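You operate a simulated robot arm through the tools that you are given. There is no shell and no other tool.

You run a simulated robot arm. Do the job below in one go: nothing can be reset, and whatever is moved stays where it is left.

JOB
Push the three hoses on the fittings of their colours, then open the yellow valve.
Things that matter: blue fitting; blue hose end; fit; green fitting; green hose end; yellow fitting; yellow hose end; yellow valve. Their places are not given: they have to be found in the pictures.

It is judged by the outcome, as a careful person would: the job done as asked, and still so three seconds after it is handed in. It fails if anything else is knocked over, pushed out of place, dropped, spilled or broken.

ROBOT AND FRAMES
A 7-joint arm with a two-finger parallel gripper, fixed in place. Base frame: the origin is on the floor under the middle of its stand, x ahead of it, y to its left, z up; the work surface is at about z = 0.9. Readings come in m, rad, newtons and seconds.
It reaches about 1.247 m from its shoulder. Its first joint turns from -2.304 to 2.304 rad. Payload 3.91 kg.
The TCP is the grasp point between the finger pads, 0.03 m short of the fingertips. In the tool frame z runs along the fingers and y along their closing line. Largest opening 0.11 m; finger width 0.02, thickness 0.01; the body of the gripper, 0.048 by 0.112 m, starts 0.055 m behind the TCP.
Orientation is that of the tool frame in the base frame, as a unit quaternion [x, y, z, w]. With the fingers straight down and closing along the base's y, the tool's x points along the base's -x, its y along +y and its z along -z.

CONTROLS
- The arm moves only by the tool nudge_tool. Its argument "targets" is a list of rows, each a list of 7 numbers: the shift along the base's x, y, z in units of 20 mm (1.0 is 20 mm), then the turn, a rotation vector about the base's x, y, z in units of 6 degrees (1.0 is 6 degrees), then the gripper command, from -1 (shut) to 1 (fully open), values between in proportion. In form: [[tx, ty, tz, wx, wy, wz, jaw], ...]. A call has 1 to 20 rows; each row shifts and turns the commanded pose from where the row before left it. A call with a number of a shift or a turn outside -1 to 1 is refused whole. Rows are played at 5 a second. More than 0.05 m and 0.15 rad between two rows, or a gripper value outside its range, and nothing of the call is played. A pose out of reach is approached as far as the arm can. The call stops where the force on the tool passes 40 N (or 10 N more than at its start, if that is more) or the arm is blocked; 0.2 s more then pass. The fingers move at their own pace (about 0.108 m/s each) and stop on an object; they squeeze with about 21 N. The grip force told is the motor's: it shows also when the fingers shut on nothing. Time passes only in rows, and 0.2 s behind the last, so rows that do not move let the fingers close. It gives the time, the measured TCP pose, the force on the tool (base axes), the opening and the grip force at its end, in the units of the frame above (readings bear some noise), with the torque about the TCP (base axes, N m) and any sound that the robot's microphone picked up.
- Cameras (640 x 400 px; columns grow to the right, rows downward): "scene" is fixed at [0.413, 0.497, 1.5435]; the picture's right is [0.38, 0.93, 0.00], its down [0.77, -0.32, -0.55] and it looks along [-0.51, 0.21, -0.84] (base axes); focal length 214 px, centre (320, 200). "wrist" rides on the gripper at [0.072, 0.017, -0.103] in the tool frame; the picture's right is [-0.23, 0.97, 0.00], its down [-0.76, -0.18, -0.62] and it looks along [-0.61, -0.14, 0.78] (tool axes); focal length 222 px, centre (320, 200).
- get_image(camera): a new picture of that camera. The clock stands still meanwhile.
- pixel_to_xyz(camera, pixels): for up to 12 pixels [column, row] of the newest picture of that camera ("zoom" is the newest enlarged one), the place [x, y, z] in the base frame of the surface seen there, good to about 0.002 m, but the place of the scene camera against the robot may be out by one fixed shift of up to 0.018 m in any direction. The clock stands still meanwhile.
- enlarge(camera, box): a new picture of the part [left, top, right, bottom] of that camera's present view, enlarged. The clock stands still meanwhile.
- finish_job(): hands the job in; it is judged then, once.

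Unless the task says otherwise, let go and move clear before handing in.

The tools are called after "Request:" as name(argument=value, ...) on one line, values as JSON. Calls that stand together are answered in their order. nudge_tool: Moves the arm, as the interface text tells. Its arguments: {"type":"object","properties":{"targets":{"type":"array","items":{"type":"array","items":{"type":"number"}}}},"required":["targets"]} The other tools are called the same way: get_image (camera) takes a picture; pixel_to_xyz (camera, pixels) gives the place of the surface under pixels of a picture; enlarge (camera, box) takes an enlarged picture of a part of a camera's view; finish_job () hands the job in.

At the start:

```text
time: 0.0
tcp_pos: [0.1641, 0.541, 1.3074]
ee_rot: [0.0, 1.0, 0.0, 0.001]
contact_force: [0.7, 0.5, 0.3]
wrist_torque: [0.01, -0.05, -0.01]
finger_gap: 0.1102
finger_force: 0.1
```

scene: 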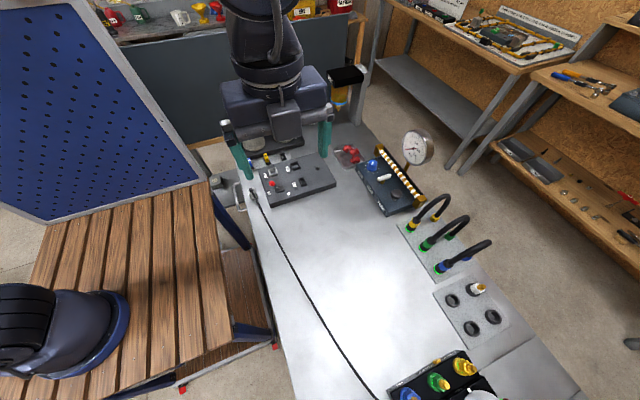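
wrist: 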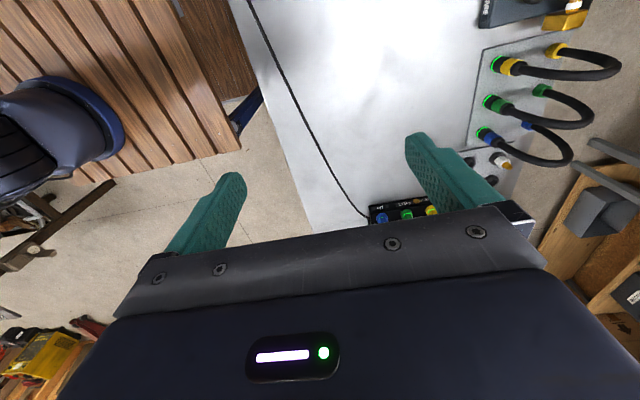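

The scene shows three hoses around pixels (430,215), (445,235), (465,260), a panel with sockets at (475,310), and a board with coloured items at (435,380). I'll enlarge these to identify the hose ends, fittings and valve.

Request:
enlarge(camera="scene", box=[370, 180, 530, 280])

Request:
enlarge(camera="scene", box=[360, 260, 580, 400])

Request:
enlarge(camera="wrist", box=[340, 20, 640, 230])

Request:
enlarge(camera="scene", box=[230, 110, 470, 240])

```text
4.00 times, centred on (450, 230) of scene
```

zoom: 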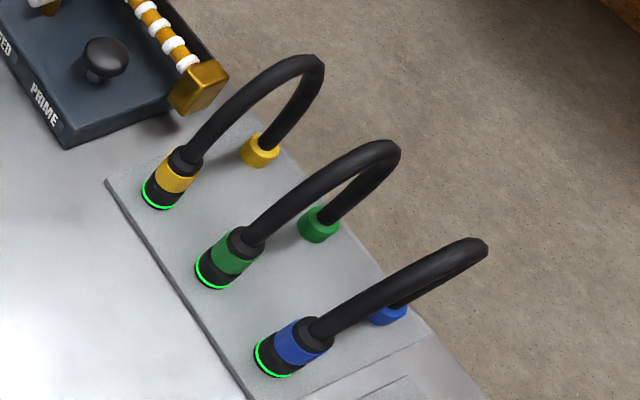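

```text
2.86 times, centred on (470, 330) of scene
```

zoom: 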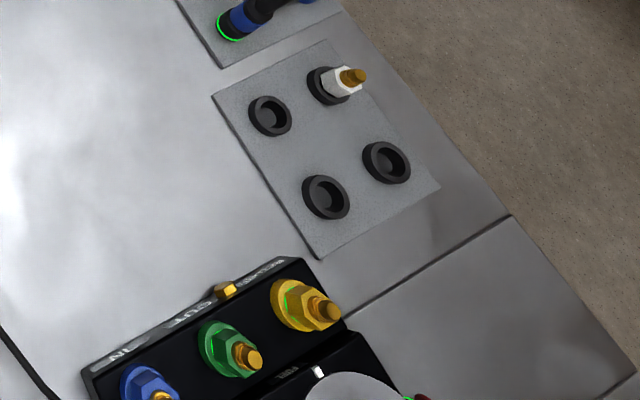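

```text
1.90 times, centred on (490, 125) of wrist
```

zoom: 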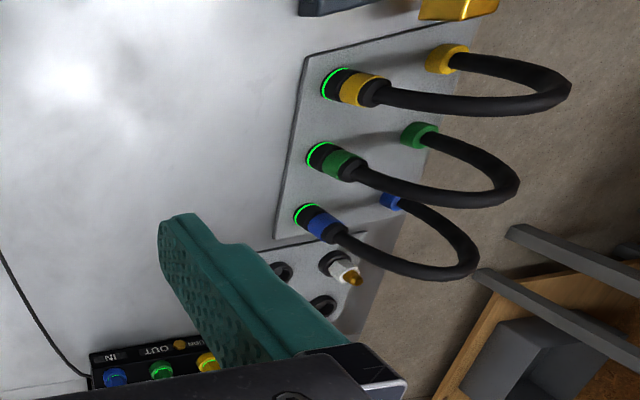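

```text
2.67 times, centred on (350, 175) of scene
```

zoom: 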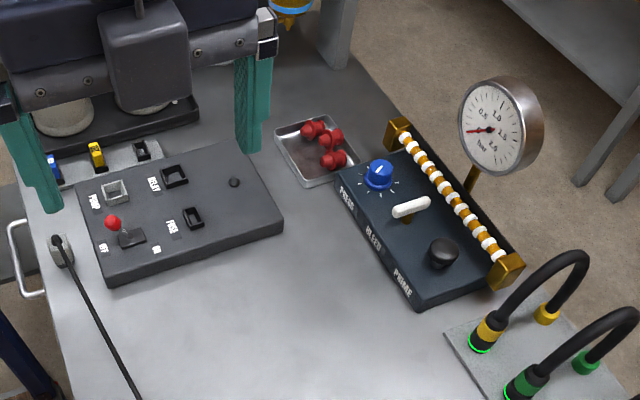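

The hose couplings appear to be at zoom-level positions near scene (412,226), (427,245), (440,267), and coloured brass fittings near (408,395), (440,383), (463,367). I'll measure these places.

Request:
pixel_to_xyz(camera="scene", pixels=[[412, 226], [427, 245], [441, 267], [435, 217], [450, 236], [468, 258], [408, 394], [440, 382], [464, 367], [452, 300], [478, 289], [400, 290]])

Request:
pixel_to_xyz(camera="wrist", pixels=[[507, 65], [493, 102], [486, 134], [383, 218], [407, 214], [432, 211], [500, 160], [560, 50], [542, 90], [527, 126], [340, 150], [480, 390]])

```text
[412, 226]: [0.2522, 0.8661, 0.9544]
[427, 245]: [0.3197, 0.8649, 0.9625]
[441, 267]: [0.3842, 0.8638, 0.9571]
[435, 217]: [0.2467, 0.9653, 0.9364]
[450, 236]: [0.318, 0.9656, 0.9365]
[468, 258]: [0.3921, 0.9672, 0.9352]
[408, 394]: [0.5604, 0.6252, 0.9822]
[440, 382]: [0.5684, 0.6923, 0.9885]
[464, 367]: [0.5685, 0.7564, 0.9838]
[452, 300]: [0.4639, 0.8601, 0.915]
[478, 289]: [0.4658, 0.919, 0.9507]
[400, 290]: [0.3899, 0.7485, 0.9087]
```

```text
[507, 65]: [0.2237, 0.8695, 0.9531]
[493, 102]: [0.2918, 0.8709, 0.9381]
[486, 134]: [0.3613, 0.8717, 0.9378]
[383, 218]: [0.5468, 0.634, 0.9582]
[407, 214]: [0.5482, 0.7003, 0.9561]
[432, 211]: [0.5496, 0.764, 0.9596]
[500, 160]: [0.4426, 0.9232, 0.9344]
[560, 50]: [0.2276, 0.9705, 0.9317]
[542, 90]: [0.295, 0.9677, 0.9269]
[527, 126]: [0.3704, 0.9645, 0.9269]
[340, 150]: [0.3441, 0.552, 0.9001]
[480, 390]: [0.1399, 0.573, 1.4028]
```

The wrist readings put the hose couplings at about x=0.22/0.29/0.36, y=0.87, and the fittings at x≈0.548, y=0.634/0.70/0.764. I'll move the arm above the table for a better view of the fittings and the valve.

Request:
nudge_tool(targets=[[1, 0.7, 0, 0, 0, 0, 1], [1, 0.7, 0, 0, 0, 0, 1], [1, 0.7, 0, 0, 0, 0, 1], [1, 0.7, 0, 0, 0, 0, 1], [1, 0.7, 0, 0, 0, 0, 1], [1, 0.7, 0, 0, 0, 0, 1], [1, 0.7, 0, 0, 0, 0, 1], [1, 0.7, 0, 0, 0, 0, 1], [1, 0.7, 0, 0, 0, 0, 1], [1, 0.7, 0, 0, 0, 0, 1]])

Request:
get_image(camera="wrist")

Request:
get_image(camera="scene")

```text
time: 2.2
tcp_pos: [0.3621, 0.6813, 1.3091]
ee_rot: [-0.001, 1.0, 0.0, -0.001]
contact_force: [0.2, 0.3, 0.7]
wrist_torque: [0.0, -0.06, 0.03]
finger_gap: 0.11
finger_force: 0.0
```

```text
taken
```

wrist: 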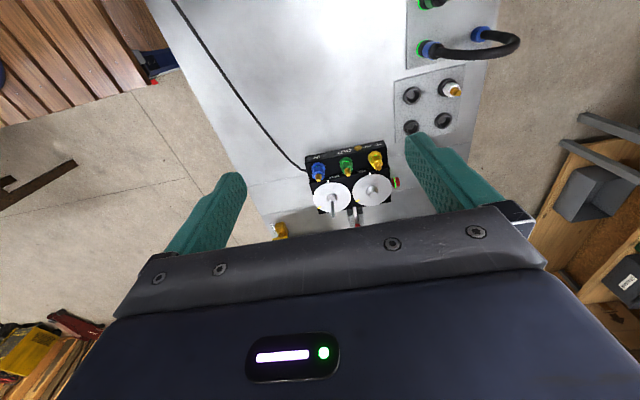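

```text
taken
```

scene: 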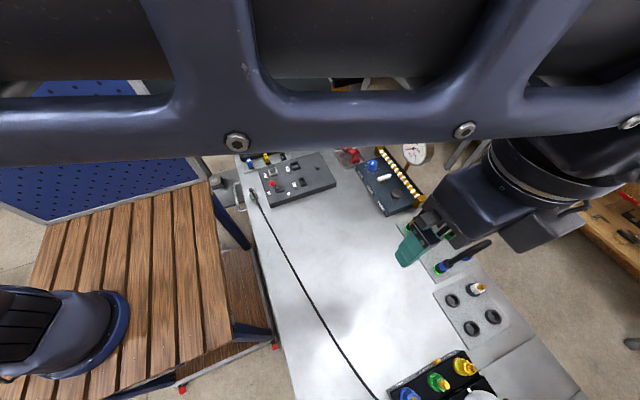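

Request:
enlarge(camera="wrist", box=[260, 120, 440, 245])

Request:
enlarge(camera="wrist", box=[380, 0, 540, 140])

```text
3.20 times, centred on (350, 182) of wrist
```

zoom: 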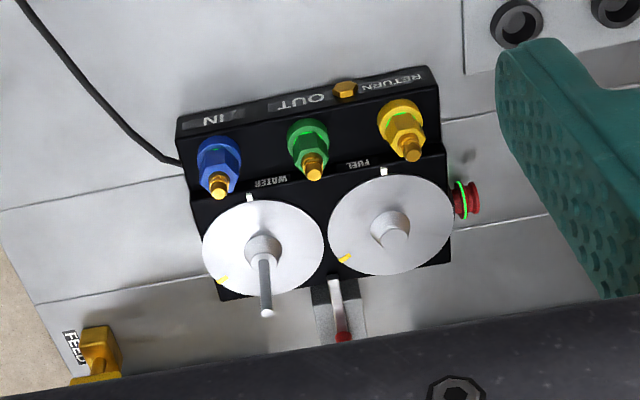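

```text
2.86 times, centred on (460, 70) of wrist
```

zoom: 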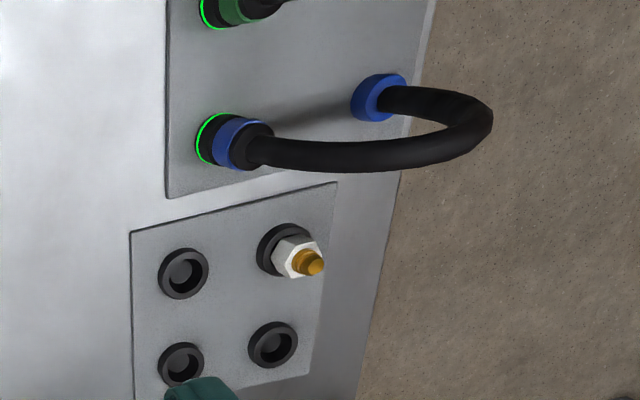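

The fittings block shows IN (blue), OUT (green), RETURN (yellow), and there is a brass/yellow square part labelled FEED at wrist (280,230). I'll move further ahead to see that and the block better.

Request:
nudge_tool(targets=[[1, 0, 0, 0, 0, 0, 1], [1, 0, 0, 0, 0, 0, 1], [1, 0, 0, 0, 0, 0, 1], [1, 0, 0, 0, 0, 0, 1], [1, 0, 0, 0, 0, 0, 1], [1, 0, 0, 0, 0, 0, 1], [1, 0, 0, 0, 0, 0, 1]])

Request:
get_image(camera="wrist")

Request:
enlarge(camera="wrist", box=[230, 80, 430, 220])

```text
time: 3.8
tcp_pos: [0.5036, 0.6797, 1.3053]
ee_rot: [0.0, 1.0, 0.001, 0.001]
contact_force: [-0.6, -1.0, 0.9]
wrist_torque: [0.04, -0.02, 0.03]
finger_gap: 0.1099
finger_force: 0.1
```

```text
taken
```

wrist: 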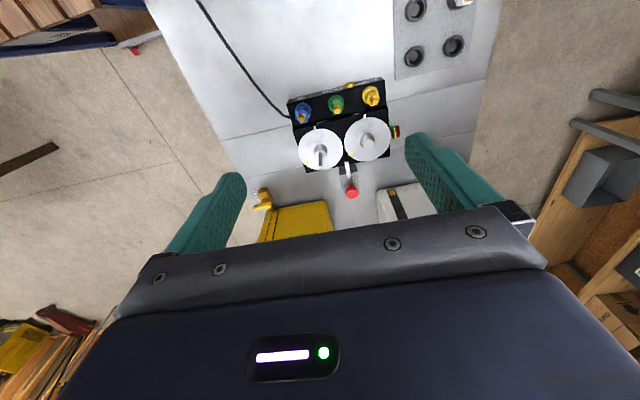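

```text
2.86 times, centred on (330, 150) of wrist
```

zoom: 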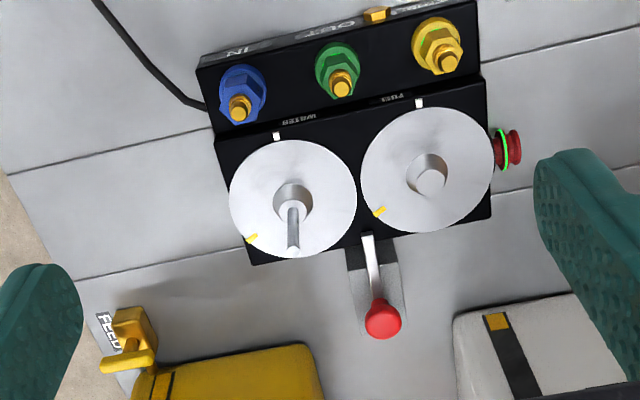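

The FEED unit at wrist (262,198) is a yellow valve with a handle. I'll go a bit further ahead for a clear view of it.

Request:
nudge_tool(targets=[[1, -0.5, 0, 0, 0, 0, 1], [1, -0.5, 0, 0, 0, 0, 1], [1, -0.5, 0, 0, 0, 0, 1], [1, -0.5, 0, 0, 0, 0, 1], [1, -0.5, 0, 0, 0, 0, 1]])

Request:
get_image(camera="wrist")

Request:
enlarge(camera="wrist", box=[240, 100, 400, 200])

```text
time: 5.0
tcp_pos: [0.6035, 0.6301, 1.3058]
ee_rot: [-0.001, 1.0, 0.0, 0.0]
contact_force: [-0.4, 1.1, -0.8]
wrist_torque: [-0.02, -0.05, -0.01]
finger_gap: 0.1101
finger_force: 0.1
```

```text
taken
```

wrist: 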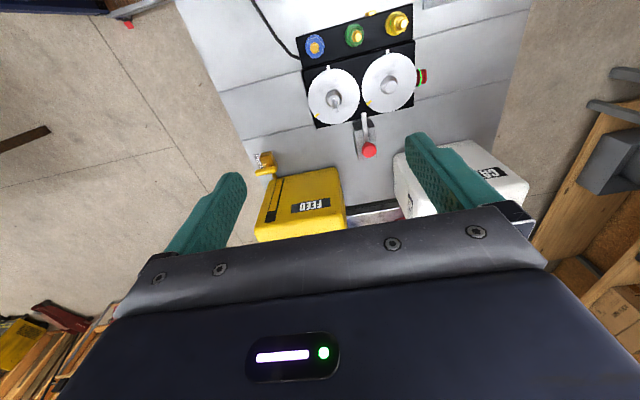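

```text
4.00 times, centred on (320, 150) of wrist
```

zoom: 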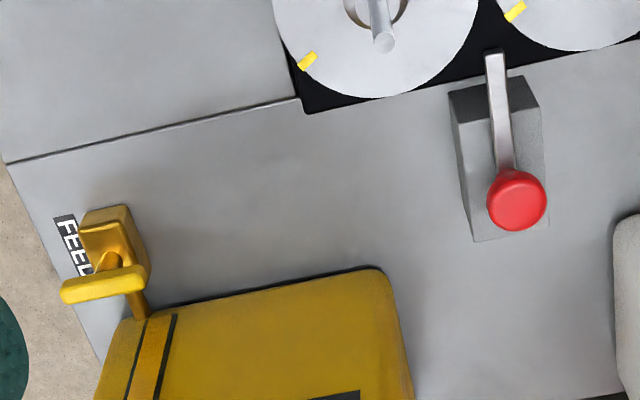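

The FEED valve lever in zoom spans roughly (65,290)–(145,275), across the pipe that runs to the yellow tank — looks closed. I'll measure it and the fittings.

Request:
pixel_to_xyz(camera="zoom", pixels=[[68, 292], [85, 287], [100, 285], [120, 280], [142, 275], [105, 265], [100, 225], [125, 220], [140, 300], [150, 330], [60, 240], [115, 210]])

Request:
enlarge(camera="wrist", box=[290, 0, 430, 90])

```text
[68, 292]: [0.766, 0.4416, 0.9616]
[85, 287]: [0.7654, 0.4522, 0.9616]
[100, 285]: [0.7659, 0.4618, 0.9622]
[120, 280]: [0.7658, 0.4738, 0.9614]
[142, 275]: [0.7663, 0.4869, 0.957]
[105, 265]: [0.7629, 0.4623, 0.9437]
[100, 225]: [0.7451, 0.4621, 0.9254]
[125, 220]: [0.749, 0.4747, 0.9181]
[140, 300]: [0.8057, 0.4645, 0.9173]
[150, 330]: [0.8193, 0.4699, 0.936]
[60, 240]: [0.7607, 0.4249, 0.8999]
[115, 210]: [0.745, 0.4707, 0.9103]
```

```text
4.44 times, centred on (360, 45) of wrist
```

zoom: 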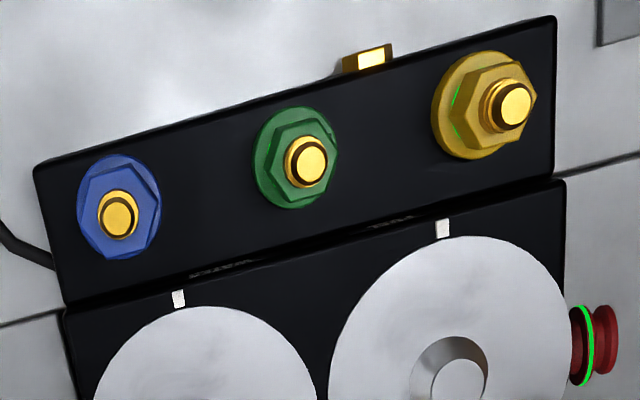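

I'll measure the fitting tips, hex faces and the block surface to find the fittings' exact axes.

Request:
pixel_to_xyz(camera="zoom", pixels=[[116, 216], [309, 165], [512, 104], [92, 215], [285, 165], [480, 90], [200, 180], [220, 230], [60, 200], [400, 110], [370, 180], [545, 150]])

Request:
pixel_to_xyz(camera="zoom", pixels=[[106, 216], [126, 216], [116, 205], [116, 228], [299, 165], [320, 165], [309, 153], [309, 178], [502, 104], [524, 104], [512, 92], [512, 117]])

```text
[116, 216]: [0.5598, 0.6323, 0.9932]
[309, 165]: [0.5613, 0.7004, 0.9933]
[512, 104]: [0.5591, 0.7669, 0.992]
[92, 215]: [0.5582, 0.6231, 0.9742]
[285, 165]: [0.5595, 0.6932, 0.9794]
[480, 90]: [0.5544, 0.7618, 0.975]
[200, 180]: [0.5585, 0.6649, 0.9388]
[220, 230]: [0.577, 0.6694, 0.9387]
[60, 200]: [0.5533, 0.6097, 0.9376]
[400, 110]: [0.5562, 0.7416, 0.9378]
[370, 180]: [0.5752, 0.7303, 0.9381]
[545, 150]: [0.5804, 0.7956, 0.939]
```

```text
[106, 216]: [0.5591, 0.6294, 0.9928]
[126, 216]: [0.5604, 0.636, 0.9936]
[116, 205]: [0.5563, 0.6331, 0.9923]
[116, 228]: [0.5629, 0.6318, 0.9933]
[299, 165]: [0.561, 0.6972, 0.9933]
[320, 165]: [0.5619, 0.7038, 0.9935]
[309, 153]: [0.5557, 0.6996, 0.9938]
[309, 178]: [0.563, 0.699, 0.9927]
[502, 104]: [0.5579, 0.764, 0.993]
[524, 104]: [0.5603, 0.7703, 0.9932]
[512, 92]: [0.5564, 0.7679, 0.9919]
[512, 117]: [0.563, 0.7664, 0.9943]
```

The fittings are vertical: axes at about blue (0.560,0.633), green (0.560,0.700), yellow (0.560,0.767), tips at z≈0.993; the valve bar lies along y at (0.766,0.463,0.962). Now I'll yaw the tool 90° and go look at the hose couplings.

Request:
nudge_tool(targets=[[-0.98, 0.2, -0.1, 0, 0, 0.882, 1], [-0.98, 0.2, -0.1, 0, 0, 0.882, 1], [-0.98, 0.2, -0.1, 0, 0, 0.882, 1], [-0.98, 0.2, -0.1, 0, 0, 0.882, 1], [-0.98, 0.2, -0.1, 0, 0, 0.882, 1], [-0.98, 0.2, -0.1, 0, 0, 0.882, 1], [-0.98, 0.2, -0.1, 0, 0, 0.882, 1], [-0.98, 0.2, -0.1, 0, 0, 0.882, 1], [-0.98, 0.2, -0.1, 0, 0, 0.882, 1], [-0.98, 0.2, -0.1, 0, 0, 0.882, 1], [-0.98, 0.2, -0.1, 0, 0, 0.882, 1], [-0.98, 0.2, -0.1, 0, 0, 0.882, 1], [-0.98, 0.2, -0.1, 0, 0, 0.882, 1], [-0.98, 0.2, -0.1, 0, 0, 0.882, 1], [-0.98, 0.2, -0.1, 0, 0, 0.882, 1], [-0.98, 0.2, -0.1, 0, 0, 0.882, 1], [-0.98, 0.2, -0.1, 0, 0, 0.888, 1]])

Request:
get_image(camera="wrist")

Request:
get_image(camera="scene")

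```text
time: 8.6
tcp_pos: [0.2676, 0.6984, 1.2724]
ee_rot: [-0.707, 0.707, 0.0, 0.001]
contact_force: [0.2, 0.2, -0.5]
wrist_torque: [-0.05, 0.04, 0.01]
finger_gap: 0.1102
finger_force: 0.1
```

```text
taken
```

wrist: 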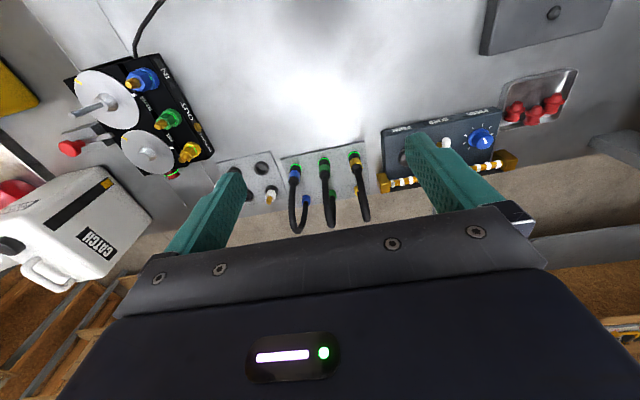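

```text
taken
```

scene: 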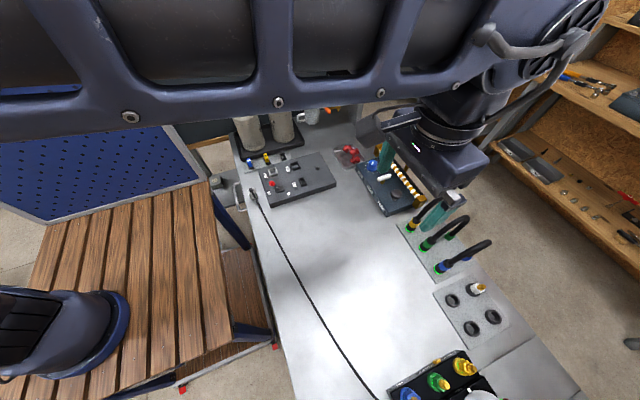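

Both views now show the couplings around wrist (295,172), (325,165), (354,158). I'll enlarge them and measure.

Request:
enlarge(camera="wrist", box=[260, 130, 400, 240])

Request:
enlarge(camera="scene", box=[390, 180, 510, 290])

```text
3.64 times, centred on (330, 185) of wrist
```

zoom: 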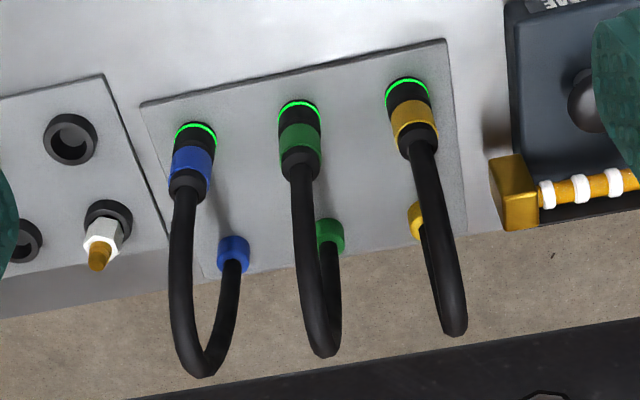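

```text
3.64 times, centred on (450, 235) of scene
```

zoom: 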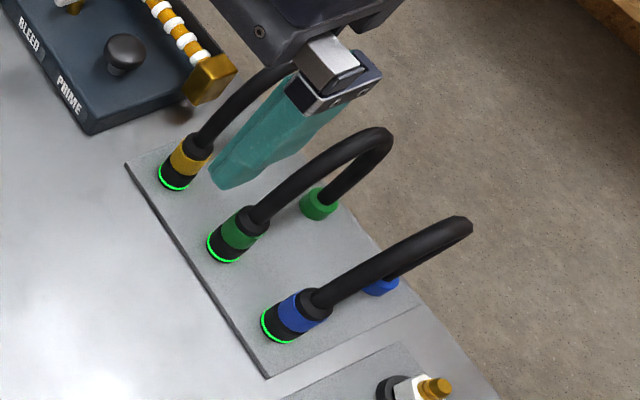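

I'll measure the couplings, hose arch and anchors in the wrist picture.

Request:
pixel_to_xyz(camera="wrist", pixels=[[353.4, 155.5], [355.3, 163], [356.9, 169.5], [324.5, 161.5], [324, 168.5], [324.5, 175.4], [295.7, 168], [294.3, 175.4], [292.9, 182], [363, 196], [367, 218], [355.8, 191]])

Request:
pixel_to_xyz(camera="wrist", pixels=[[329.5, 218], [322, 190], [327, 210], [332.8, 195.2], [294, 200], [297, 228], [306, 199.6], [340, 190], [290, 150], [440, 165], [492, 140], [400, 180]])

Request:
pixel_to_xyz(camera="zoom", pixels=[[172, 182], [188, 165], [198, 140], [222, 255], [238, 235], [250, 215], [280, 330], [298, 312], [315, 300], [390, 140], [465, 225], [300, 180]])

```text
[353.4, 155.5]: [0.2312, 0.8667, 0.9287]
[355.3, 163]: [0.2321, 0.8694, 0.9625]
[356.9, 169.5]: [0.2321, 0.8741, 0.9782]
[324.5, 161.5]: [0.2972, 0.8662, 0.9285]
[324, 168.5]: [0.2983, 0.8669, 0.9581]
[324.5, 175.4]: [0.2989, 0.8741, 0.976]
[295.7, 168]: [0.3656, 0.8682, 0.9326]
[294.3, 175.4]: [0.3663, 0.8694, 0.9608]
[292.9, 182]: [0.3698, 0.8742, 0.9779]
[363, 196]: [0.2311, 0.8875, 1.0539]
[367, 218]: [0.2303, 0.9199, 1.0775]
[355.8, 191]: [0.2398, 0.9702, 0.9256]
```

```text
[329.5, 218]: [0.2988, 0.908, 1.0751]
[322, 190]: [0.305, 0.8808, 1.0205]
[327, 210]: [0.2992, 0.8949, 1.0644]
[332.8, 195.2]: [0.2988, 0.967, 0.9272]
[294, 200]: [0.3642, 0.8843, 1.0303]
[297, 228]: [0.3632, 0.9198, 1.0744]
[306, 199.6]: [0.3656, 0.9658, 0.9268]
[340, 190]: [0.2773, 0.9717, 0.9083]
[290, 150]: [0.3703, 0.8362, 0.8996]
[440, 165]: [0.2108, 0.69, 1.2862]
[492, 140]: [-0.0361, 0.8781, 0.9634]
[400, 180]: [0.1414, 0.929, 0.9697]
```

```text
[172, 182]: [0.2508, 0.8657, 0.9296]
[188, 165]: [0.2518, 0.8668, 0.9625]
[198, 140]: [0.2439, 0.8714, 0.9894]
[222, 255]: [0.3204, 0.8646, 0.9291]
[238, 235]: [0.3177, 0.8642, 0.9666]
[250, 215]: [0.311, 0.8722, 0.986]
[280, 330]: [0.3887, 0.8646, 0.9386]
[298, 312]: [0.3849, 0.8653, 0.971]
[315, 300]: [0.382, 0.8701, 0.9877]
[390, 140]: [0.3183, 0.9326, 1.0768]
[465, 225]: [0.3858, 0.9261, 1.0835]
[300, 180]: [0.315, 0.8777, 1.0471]
```

Couplings stand at about x=0.2315/0.298/0.366, front face y≈0.867 (axis ≈0.881), from z≈0.92 to 0.985, with hoses rising to z≈1.08 behind. I'll pitch the tool 45° (fingers pointing +y and down) and come near the yellow one to check clearances.

Request:
nudge_tool(targets=[[-0.22, 0.38, -0.9, 0.9375, 0, 0, 1], [-0.22, 0.38, -0.9, 0.9375, 0, 0, 1], [-0.22, 0.38, -0.9, 0.9375, 0, 0, 1], [-0.22, 0.38, -0.9, 0.9375, 0, 0, 1], [-0.22, 0.38, -0.9, 0.9375, 0, 0, 0.5], [-0.22, 0.38, -0.9, 0.9375, 0, 0, 0.3], [-0.22, 0.38, -0.9, 0.9375, 0, 0, 0.1], [-0.22, 0.38, -0.9, 0.9375, 0, 0, 0.1]])

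Request:
get_image(camera="wrist")

Request:
get_image(camera="scene")

```text
time: 10.4
tcp_pos: [0.2337, 0.759, 1.1304]
ee_rot: [-0.653, 0.653, 0.271, 0.27]
contact_force: [-0.3, -0.7, 0.9]
wrist_torque: [-0.04, -0.02, -0.01]
finger_gap: 0.0605
finger_force: 0.0
```

```text
taken
```

wrist: 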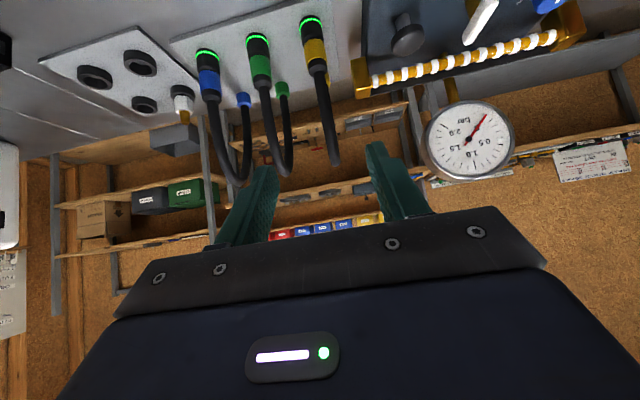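

```text
taken
```

scene: 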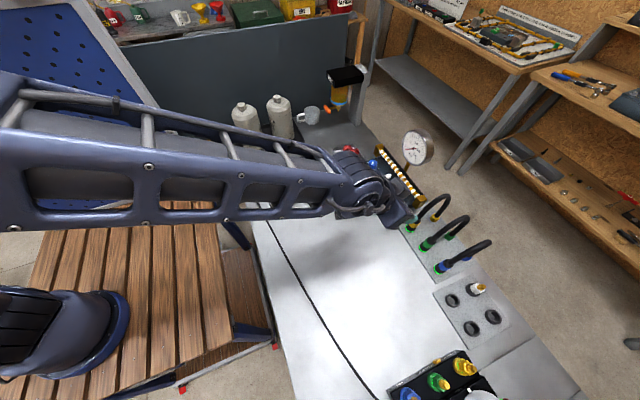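

The view now looks along +y; the couplings hang at the top of the picture and the gauge is at (470,140). I'll enlarge and measure around the yellow coupling for clearance.

Request:
enlarge(camera="wrist", box=[190, 0, 390, 125])

Request:
pixel_to_xyz(camera="wrist", pixels=[[305, 38], [315, 38], [325, 38], [314, 22], [317, 62], [330, 120], [335, 160], [362, 78], [355, 65], [375, 88], [435, 140], [408, 35]])

```text
3.20 times, centred on (290, 62) of wrist
```

zoom: 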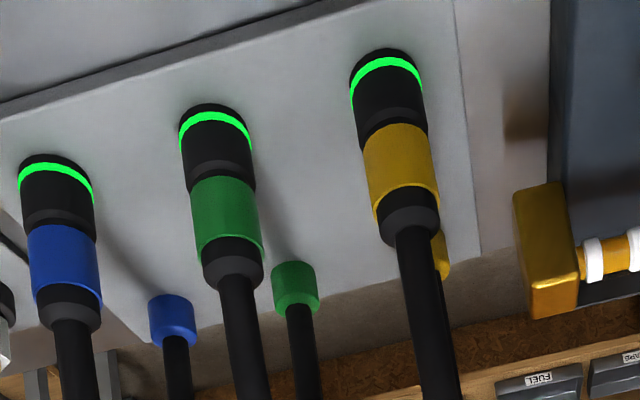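

```text
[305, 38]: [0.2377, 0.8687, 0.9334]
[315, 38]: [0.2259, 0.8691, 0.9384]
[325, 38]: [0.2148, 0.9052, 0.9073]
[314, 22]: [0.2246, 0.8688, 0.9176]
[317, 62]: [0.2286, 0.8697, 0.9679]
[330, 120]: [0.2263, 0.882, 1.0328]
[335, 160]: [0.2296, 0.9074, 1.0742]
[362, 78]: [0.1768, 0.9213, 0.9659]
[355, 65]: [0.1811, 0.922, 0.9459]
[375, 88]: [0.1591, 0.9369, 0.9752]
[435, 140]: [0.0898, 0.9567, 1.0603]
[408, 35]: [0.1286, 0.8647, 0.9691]
```

The yellow band is ~27 mm across and the gold block edge is at x≈0.181, so a narrower opening is wise. I'll measure the band centres precisely in the zoom.

Request:
pixel_to_xyz(camera="zoom", pixels=[[402, 160], [370, 165], [434, 155], [388, 90], [387, 58], [409, 215], [227, 220], [216, 140], [64, 268], [56, 195], [56, 160], [215, 110]])

```text
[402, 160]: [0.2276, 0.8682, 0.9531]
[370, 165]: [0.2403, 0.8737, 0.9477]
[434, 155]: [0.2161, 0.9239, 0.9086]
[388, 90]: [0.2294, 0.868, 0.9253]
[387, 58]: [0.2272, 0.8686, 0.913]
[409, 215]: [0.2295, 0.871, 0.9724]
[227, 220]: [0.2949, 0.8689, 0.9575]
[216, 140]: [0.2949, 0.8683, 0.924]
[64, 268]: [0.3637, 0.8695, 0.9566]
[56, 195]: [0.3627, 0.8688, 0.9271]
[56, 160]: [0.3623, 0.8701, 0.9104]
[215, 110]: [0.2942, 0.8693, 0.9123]
```

Axes are yellow (0.230,0.882), green (0.297,0.882), blue (0.365,0.882) with bands at z≈0.942–0.967. I'll approach the yellow coupling along the tool axis with a 45 mm opening, stopping short to check.

Request:
nudge_tool(targets=[[-0.037, 0.43, -0.95, 0, 0, 0, -0.18], [-0.037, 0.43, -0.95, 0, 0, 0, -0.18], [-0.037, 0.43, -0.95, 0, 0, 0, -0.18], [-0.037, 0.43, -0.95, 0, 0, 0, -0.18], [-0.037, 0.43, -0.95, 0, 0, 0, -0.18], [0, 0.667, -0.667, 0, 0, 0, -0.18], [0, 0.667, -0.667, 0, 0, 0, -0.18]])

Request:
get_image(camera="wrist")

Request:
enlarge(camera="scene", box=[360, 160, 500, 280])

```text
time: 12.0
tcp_pos: [0.231, 0.8286, 1.0067]
ee_rot: [-0.653, 0.654, 0.271, 0.271]
contact_force: [-0.7, -0.4, 0.1]
wrist_torque: [0.0, 0.01, 0.01]
finger_gap: 0.045
finger_force: 0.0
```

```text
taken
```

wrist: 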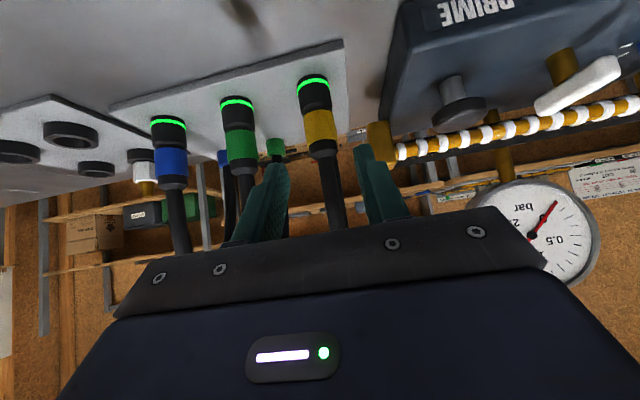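

```text
3.33 times, centred on (430, 220) of scene
```

zoom: 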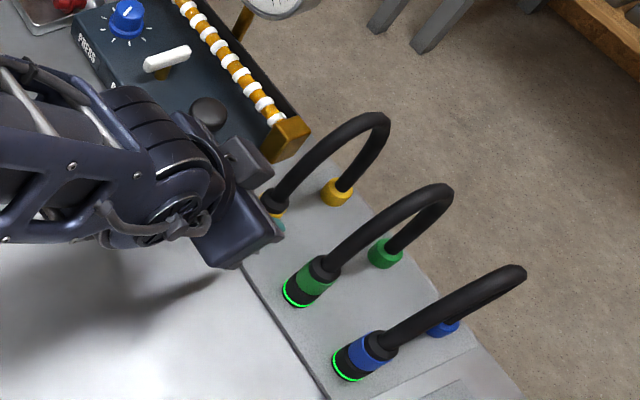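

A housing on the gripper's upper side shows at zoom (245,165), near the hose and gold block. I'll measure where it is before closing in.

Request:
pixel_to_xyz(camera="zoom", pixels=[[235, 150], [255, 165], [262, 180], [245, 185], [230, 165], [272, 225], [250, 215], [225, 200], [280, 195], [300, 180], [285, 135], [210, 112]])

Request:
enlarge(camera="scene", box=[390, 180, 450, 240])

```text
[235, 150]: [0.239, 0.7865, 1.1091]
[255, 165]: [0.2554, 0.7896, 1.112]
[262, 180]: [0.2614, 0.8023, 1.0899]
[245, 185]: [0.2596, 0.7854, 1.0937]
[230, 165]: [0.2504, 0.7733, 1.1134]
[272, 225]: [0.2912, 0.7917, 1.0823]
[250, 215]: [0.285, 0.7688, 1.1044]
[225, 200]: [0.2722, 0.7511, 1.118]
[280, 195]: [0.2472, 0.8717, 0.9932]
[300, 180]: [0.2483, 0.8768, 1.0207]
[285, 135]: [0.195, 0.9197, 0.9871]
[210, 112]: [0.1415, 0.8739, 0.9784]
```

```text
6.67 times, centred on (420, 210) of scene
```

zoom: 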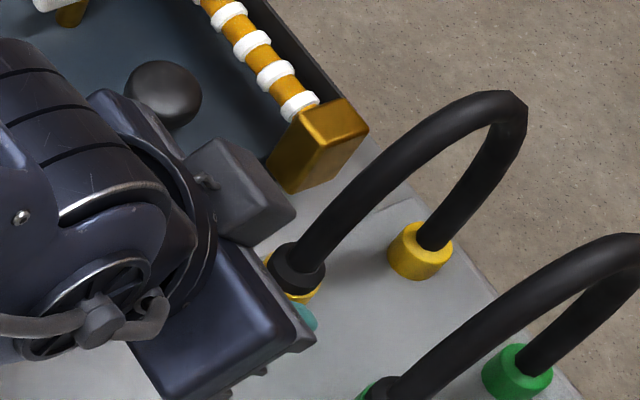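

Accounting for the scene shift, that housing will pass about 15 mm in front of the hose at grasp — acceptable. I'll go the last 53 mm along the tool axis and close on the yellow band.

Request:
nudge_tool(targets=[[-0.03, 0.667, -0.667, 0, 0, 0, -0.18], [-0.02, 0.667, -0.667, 0, 0, 0, -0.18], [0, 0.667, -0.667, 0, 0, 0, -0.18], [0, 0.667, -0.64, 0, 0, 0, -0.18], [0, 0, 0, 0, 0, 0, -0.18]])

Request:
get_image(camera="wrist")

Request:
enlarge(camera="scene", box=[380, 170, 480, 250])

```text
time: 13.2
tcp_pos: [0.2309, 0.8832, 0.9545]
ee_rot: [-0.653, 0.654, 0.27, 0.271]
contact_force: [0.6, -0.1, 1.4]
wrist_torque: [-0.01, -0.01, -0.01]
finger_gap: 0.045
finger_force: 0.1
```

```text
taken
```

wrist: 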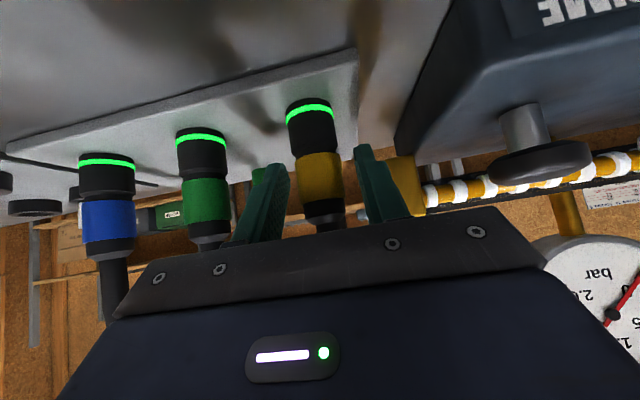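

```text
5.00 times, centred on (430, 210) of scene
```

zoom: 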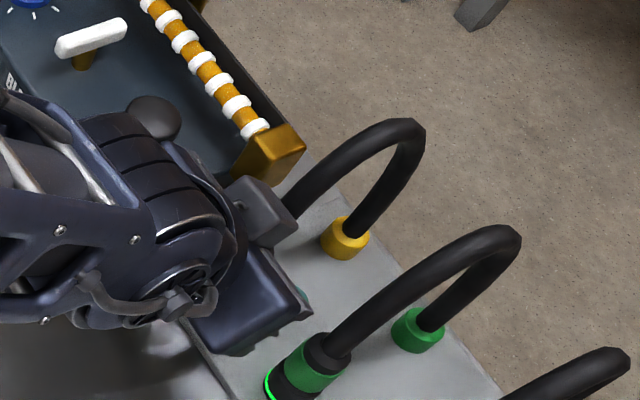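

The yellow band sits between the fingers at (318,175). Closing the gripper now.

Request:
nudge_tool(targets=[[0, 0, 0, 0, 0, 0, -1], [0, 0, 0, 0, 0, 0, -1], [0, 0, 0, 0, 0, 0, -1]])

Request:
get_image(camera="wrist")

```text
time: 14.0
tcp_pos: [0.23, 0.8822, 0.9549]
ee_rot: [-0.653, 0.653, 0.271, 0.27]
contact_force: [-7.8, 0.5, 0.1]
wrist_torque: [0.02, 0.34, -0.05]
finger_gap: 0.0237
finger_force: 20.8
```

```text
taken
```

wrist: 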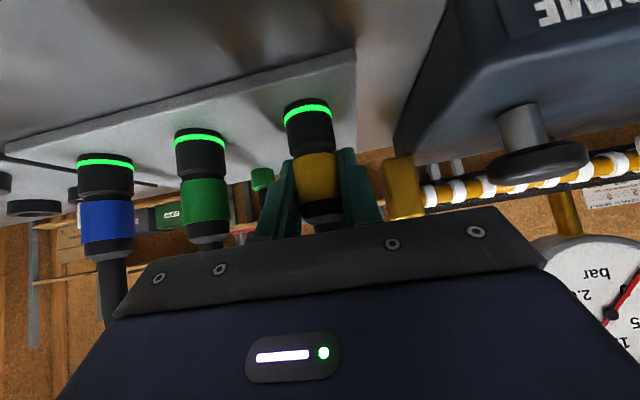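

Grip is firm (gap 23.7 mm), with a −7.8 N side force meaning the coupling's centre is slightly to −x. I'll ease x by −2 mm to centre it.

Request:
nudge_tool(targets=[[-0.1, 0, 0, 0, 0, 0, -1], [0, 0, 0, 0, 0, 0, -1]])

```text
time: 14.6
tcp_pos: [0.2301, 0.882, 0.9553]
ee_rot: [-0.653, 0.654, 0.27, 0.27]
contact_force: [2.3, -0.4, 1.0]
wrist_torque: [-0.03, -0.1, -0.02]
finger_gap: 0.0239
finger_force: 20.6
```

Now centred (x force ≈2 N). I'll lift straight up slowly and watch the force.

Request:
nudge_tool(targets=[[0.02, 0, 0.25, 0, 0, 0, -1], [0, 0, 0.25, 0, 0, 0, -1], [0, 0, 0.25, 0, 0, 0, -1], [0, 0, 0.25, 0, 0, 0, -1], [0, 0, 0.25, 0, 0, 0, -1]])

Request:
get_image(camera="wrist")

Request:
get_image(camera="scene")

```text
time: 15.8
tcp_pos: [0.2296, 0.8811, 0.981]
ee_rot: [-0.653, 0.654, 0.27, 0.27]
contact_force: [-0.8, 0.8, -1.4]
wrist_torque: [-0.01, -0.03, 0.0]
finger_gap: 0.024
finger_force: 20.4
```

```text
taken
```

wrist: 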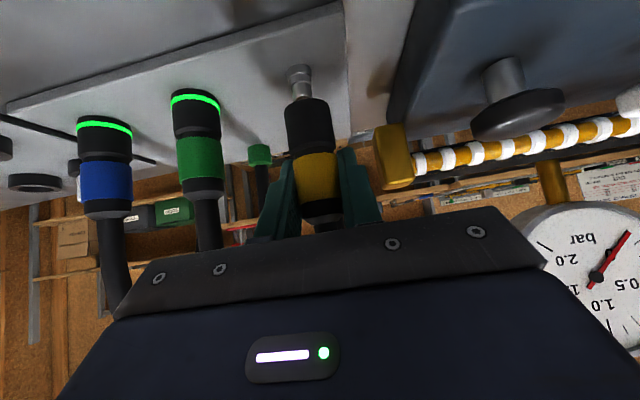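

```text
taken
```

scene: 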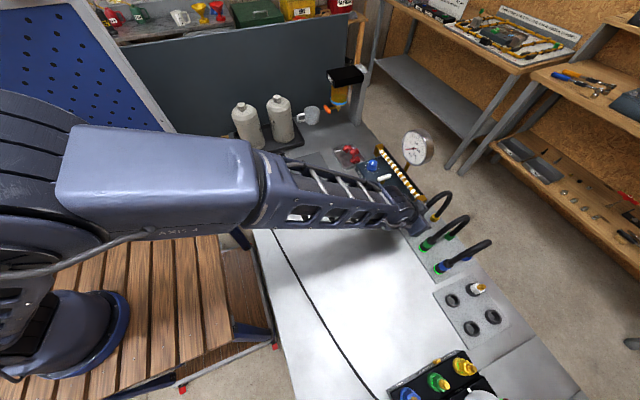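

The coupling came off a grey peg and its green ring went out — the ring lights when it is seated, a handy check. Let me enlarge to measure the coupling's underside relative to the TCP.

Request:
enlarge(camera="wrist", box=[240, 50, 400, 250])

Request:
pixel_to_xyz(camera="wrist", pixels=[[308, 105], [310, 120], [313, 140], [316, 170], [299, 72], [301, 90], [290, 115], [329, 120], [296, 70], [303, 70], [316, 185], [308, 100]])

```text
2.00 times, centred on (320, 150) of wrist
```

zoom: 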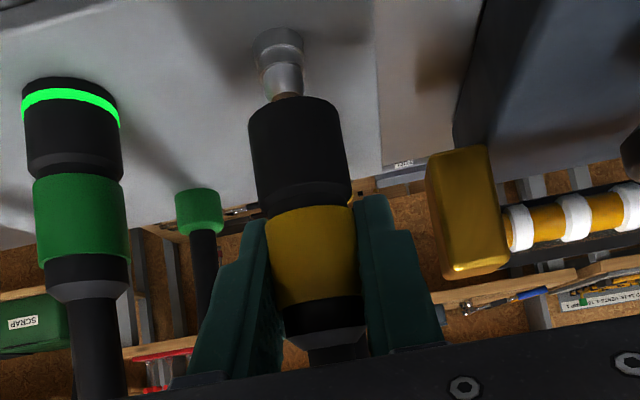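

```text
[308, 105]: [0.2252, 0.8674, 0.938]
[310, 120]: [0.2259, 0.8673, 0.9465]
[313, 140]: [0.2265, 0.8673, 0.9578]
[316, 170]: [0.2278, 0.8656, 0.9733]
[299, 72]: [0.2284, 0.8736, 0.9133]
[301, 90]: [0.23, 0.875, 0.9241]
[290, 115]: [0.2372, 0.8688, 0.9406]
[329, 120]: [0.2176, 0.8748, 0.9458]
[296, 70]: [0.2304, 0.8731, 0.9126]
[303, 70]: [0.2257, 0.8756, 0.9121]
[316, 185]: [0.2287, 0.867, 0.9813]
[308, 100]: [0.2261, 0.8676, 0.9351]
```

Coupling bottom is ~47 mm below the TCP and its axis ~1.6 mm nearer than the TCP in y. I'll lift further while easing back, and check how the hose follows.

Request:
nudge_tool(targets=[[0, 0, 0.8, 0, 0, 0, -1], [0, 0, 0.9, 0, 0, 0, -1], [0, 0, 0.9, 0, 0, 0, -1], [0, -0.3, 0.9, 0, 0, 0, -1], [0, -0.6, 0.9, 0, 0, 0, -1], [0, -0.6, 0.9, 0, 0, 0, -1]])

Request:
get_image(camera="wrist")

Request:
get_image(camera="scene")

```text
time: 17.2
tcp_pos: [0.2271, 0.8539, 1.0844]
ee_rot: [0.654, -0.653, -0.271, -0.269]
contact_force: [-0.5, -0.7, -1.1]
wrist_torque: [-0.02, -0.02, -0.05]
finger_gap: 0.024
finger_force: 21.2
```

```text
taken
```

wrist: 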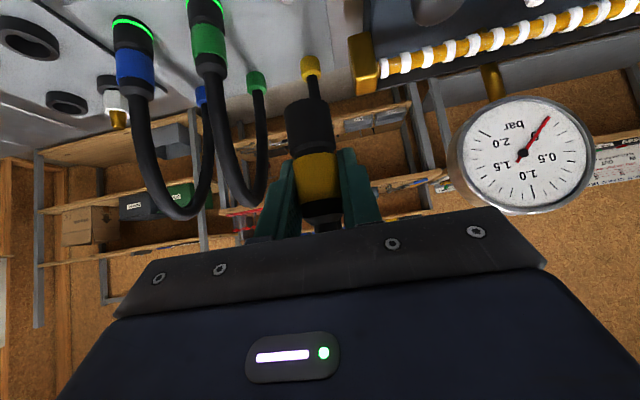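

```text
taken
```

scene: 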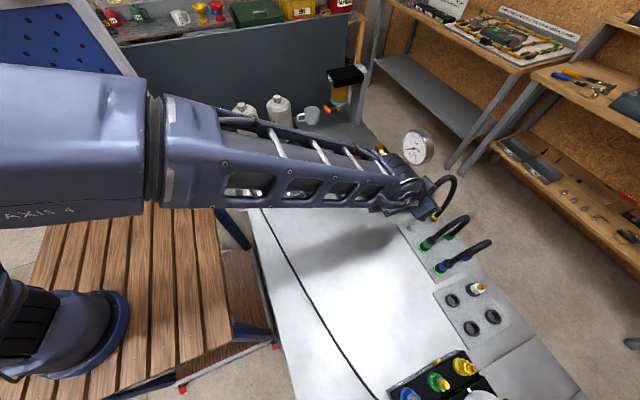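

The hose follows freely (it lengthens from its yellow anchor), forces ~1 N. I'll retreat from the other hoses, then travel to above the yellow fitting at a safe height.

Request:
nudge_tool(targets=[[0.2, -0.85, 0.5, 0, 0, 0, -1], [0.3, -0.85, 0.5, 0, 0, 0, -1], [0.4, -0.85, 0.5, 0, 0, 0, -1], [0.6, -0.85, 0.4, 0, 0, 0, -1], [0.8, -0.85, 0.4, 0, 0, 0, -1], [0.9, 0, 0, 0, 0, 0, -1], [0.9, 0, 0, 0, 0, 0, -1], [0.9, 0, 0, 0, 0, 0, -1], [0.9, 0, 0, 0, 0, 0, -1], [0.9, 0, 0, 0, 0, 0, -1], [0.9, 0, 0, 0, 0, 0, -1], [0.9, 0, 0, 0, 0, 0, -1]])

Request:
get_image(camera="wrist")

Request:
get_image(camera="scene")

```text
time: 19.8
tcp_pos: [0.4016, 0.7688, 1.1319]
ee_rot: [-0.653, 0.654, 0.27, 0.27]
contact_force: [-0.3, 0.0, -1.4]
wrist_torque: [0.01, 0.02, -0.01]
finger_gap: 0.0242
finger_force: 20.9
```

```text
taken
```

wrist: 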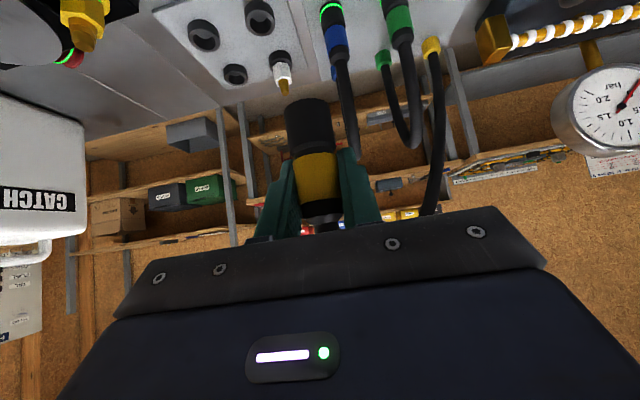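

```text
taken
```

scene: 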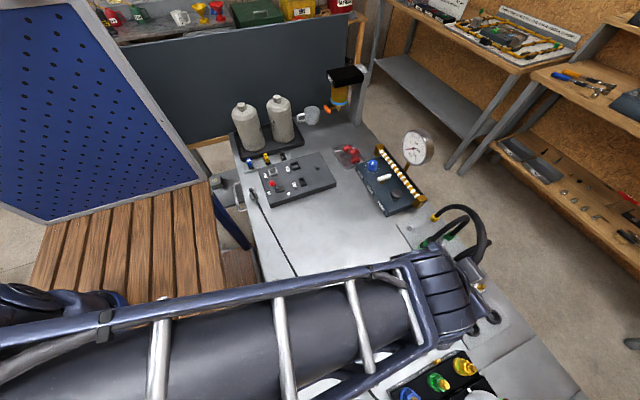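

All clear; the hose trails freely. I'll continue to just above the yellow fitting (x≈0.560) at the same height.

Request:
nudge_tool(targets=[[0.9, 0, 0, 0, 0, 0, -1], [0.9, 0, 0, 0, 0, 0, -1], [0.9, 0, 0, 0, 0, 0, -1], [0.9, 0, 0, 0, 0, 0, -1], [0.9, 0, 0, 0, 0, 0, -1], [0.9, 0, 0, 0, 0, 0, -1], [0.9, 0, 0, 0, 0, 0, -1], [0.9, 0, 0, 0, 0, 0, -1], [0.7, 0, 0, 0, 0, 0, -1], [0, 0, 0, 0, 0, 0, -1]])

Request:
get_image(camera="wrist")

Request:
get_image(camera="scene")

```text
time: 22.0
tcp_pos: [0.5608, 0.7684, 1.1321]
ee_rot: [0.653, -0.653, -0.271, -0.27]
contact_force: [-0.4, 0.0, -2.0]
wrist_torque: [0.03, 0.0, 0.01]
finger_gap: 0.0237
finger_force: 20.8
```

```text
taken
```

wrist: 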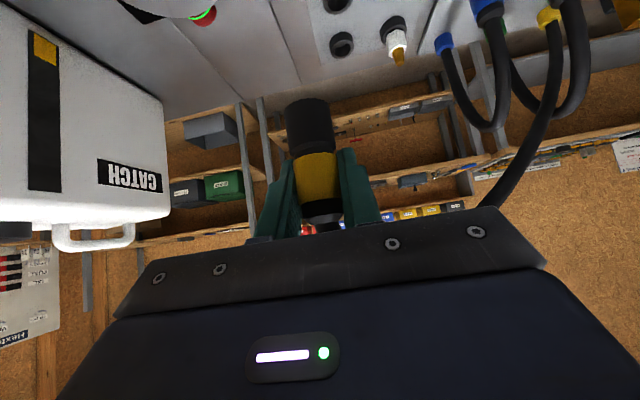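

```text
taken
```

scene: 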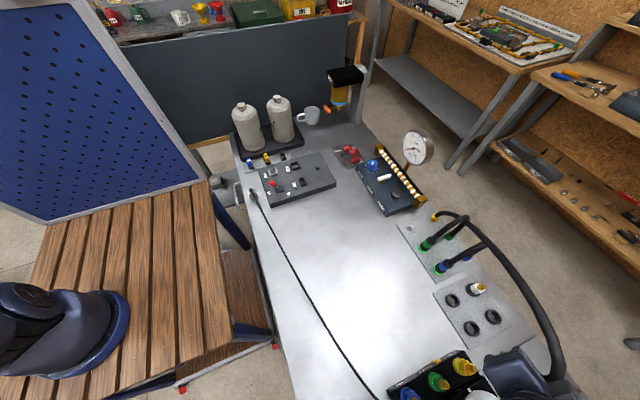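

The coupling now hangs above the yellow fitting, out of the camera's view below. I'll lower until its bottom is ~20 mm above the stub tip and look.

Request:
nudge_tool(targets=[[0, 0, -0.9, 0, 0, 0, -1], [0, 0, -0.9, 0, 0, 0, -1], [0, 0, -0.9, 0, 0, 0, -1], [0, 0, -0.8, 0, 0, 0, -1], [0, 0, 0, 0, 0, 0, -1]])

Request:
get_image(camera="wrist")

Request:
enlarge(camera="scene", box=[380, 310, 580, 400])

Request:
enlarge(camera="wrist", box=[200, 0, 400, 200])

```text
time: 23.2
tcp_pos: [0.5598, 0.7684, 1.0627]
ee_rot: [0.654, -0.654, -0.271, -0.269]
contact_force: [-0.6, -0.3, -0.9]
wrist_torque: [0.02, 0.01, -0.01]
finger_gap: 0.0237
finger_force: 20.8
```

```text
taken
```

wrist: 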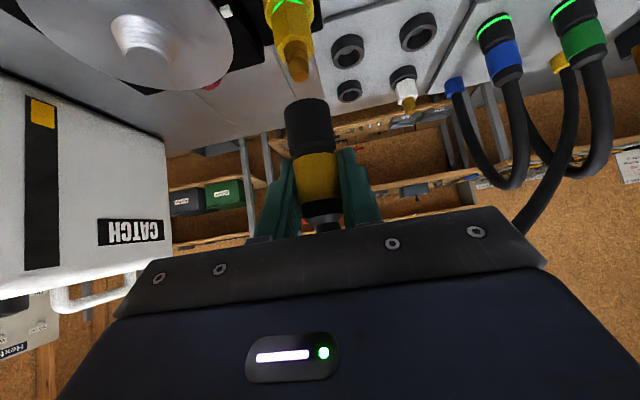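

```text
3.20 times, centred on (480, 355) of scene
```

zoom: 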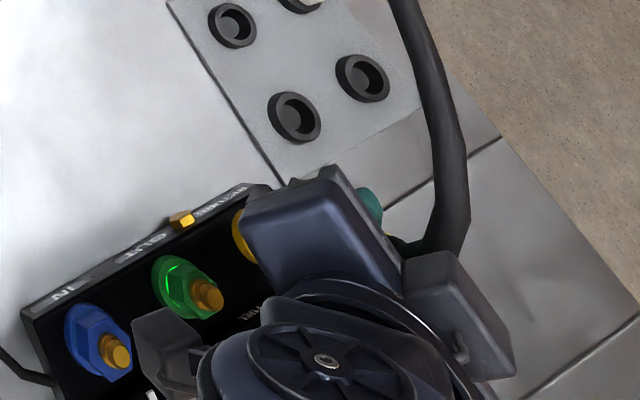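

```text
2.00 times, centred on (300, 100) of wrist
```

zoom: 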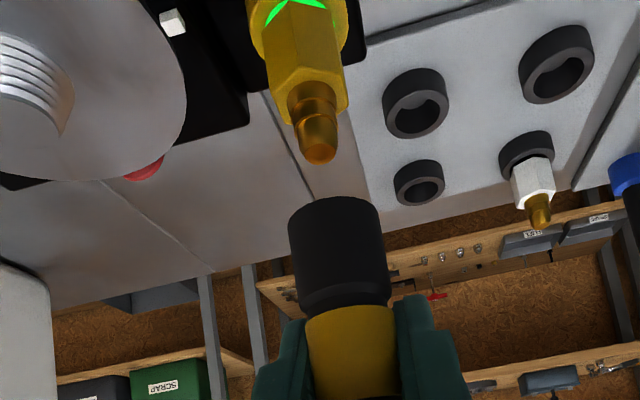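

Stub tip at zoom (320,150) and coupling bottom at (335,205). I'll measure both, and the camera housing near the blue fitting.

Request:
pixel_to_xyz(camera="zoom", pixels=[[320, 153], [306, 140], [334, 140], [313, 110], [318, 125], [335, 215], [340, 250], [345, 285], [300, 250], [380, 250], [350, 340], [300, 70]])

Request:
pixel_to_xyz(camera="scene", pixels=[[432, 352], [436, 358], [425, 350], [433, 362], [416, 355], [447, 336], [445, 335], [452, 345], [409, 354], [470, 325], [500, 320], [515, 340]])

```text
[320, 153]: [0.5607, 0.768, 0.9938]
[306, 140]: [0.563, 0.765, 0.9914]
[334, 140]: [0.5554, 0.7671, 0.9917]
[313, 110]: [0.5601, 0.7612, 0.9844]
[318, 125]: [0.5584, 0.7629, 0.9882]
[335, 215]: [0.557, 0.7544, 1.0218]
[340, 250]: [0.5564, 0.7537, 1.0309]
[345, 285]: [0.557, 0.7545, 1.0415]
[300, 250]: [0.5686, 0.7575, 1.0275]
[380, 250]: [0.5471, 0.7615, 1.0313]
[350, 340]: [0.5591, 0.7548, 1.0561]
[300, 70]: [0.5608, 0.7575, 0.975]
```

```text
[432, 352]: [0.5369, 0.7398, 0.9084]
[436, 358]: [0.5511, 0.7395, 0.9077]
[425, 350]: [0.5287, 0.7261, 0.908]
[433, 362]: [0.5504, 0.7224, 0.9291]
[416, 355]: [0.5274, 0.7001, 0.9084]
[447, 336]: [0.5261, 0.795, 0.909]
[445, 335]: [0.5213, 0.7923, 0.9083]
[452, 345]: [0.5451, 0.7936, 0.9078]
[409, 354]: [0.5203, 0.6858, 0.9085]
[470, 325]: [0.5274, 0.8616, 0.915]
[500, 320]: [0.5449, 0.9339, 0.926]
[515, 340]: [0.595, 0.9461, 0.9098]
```

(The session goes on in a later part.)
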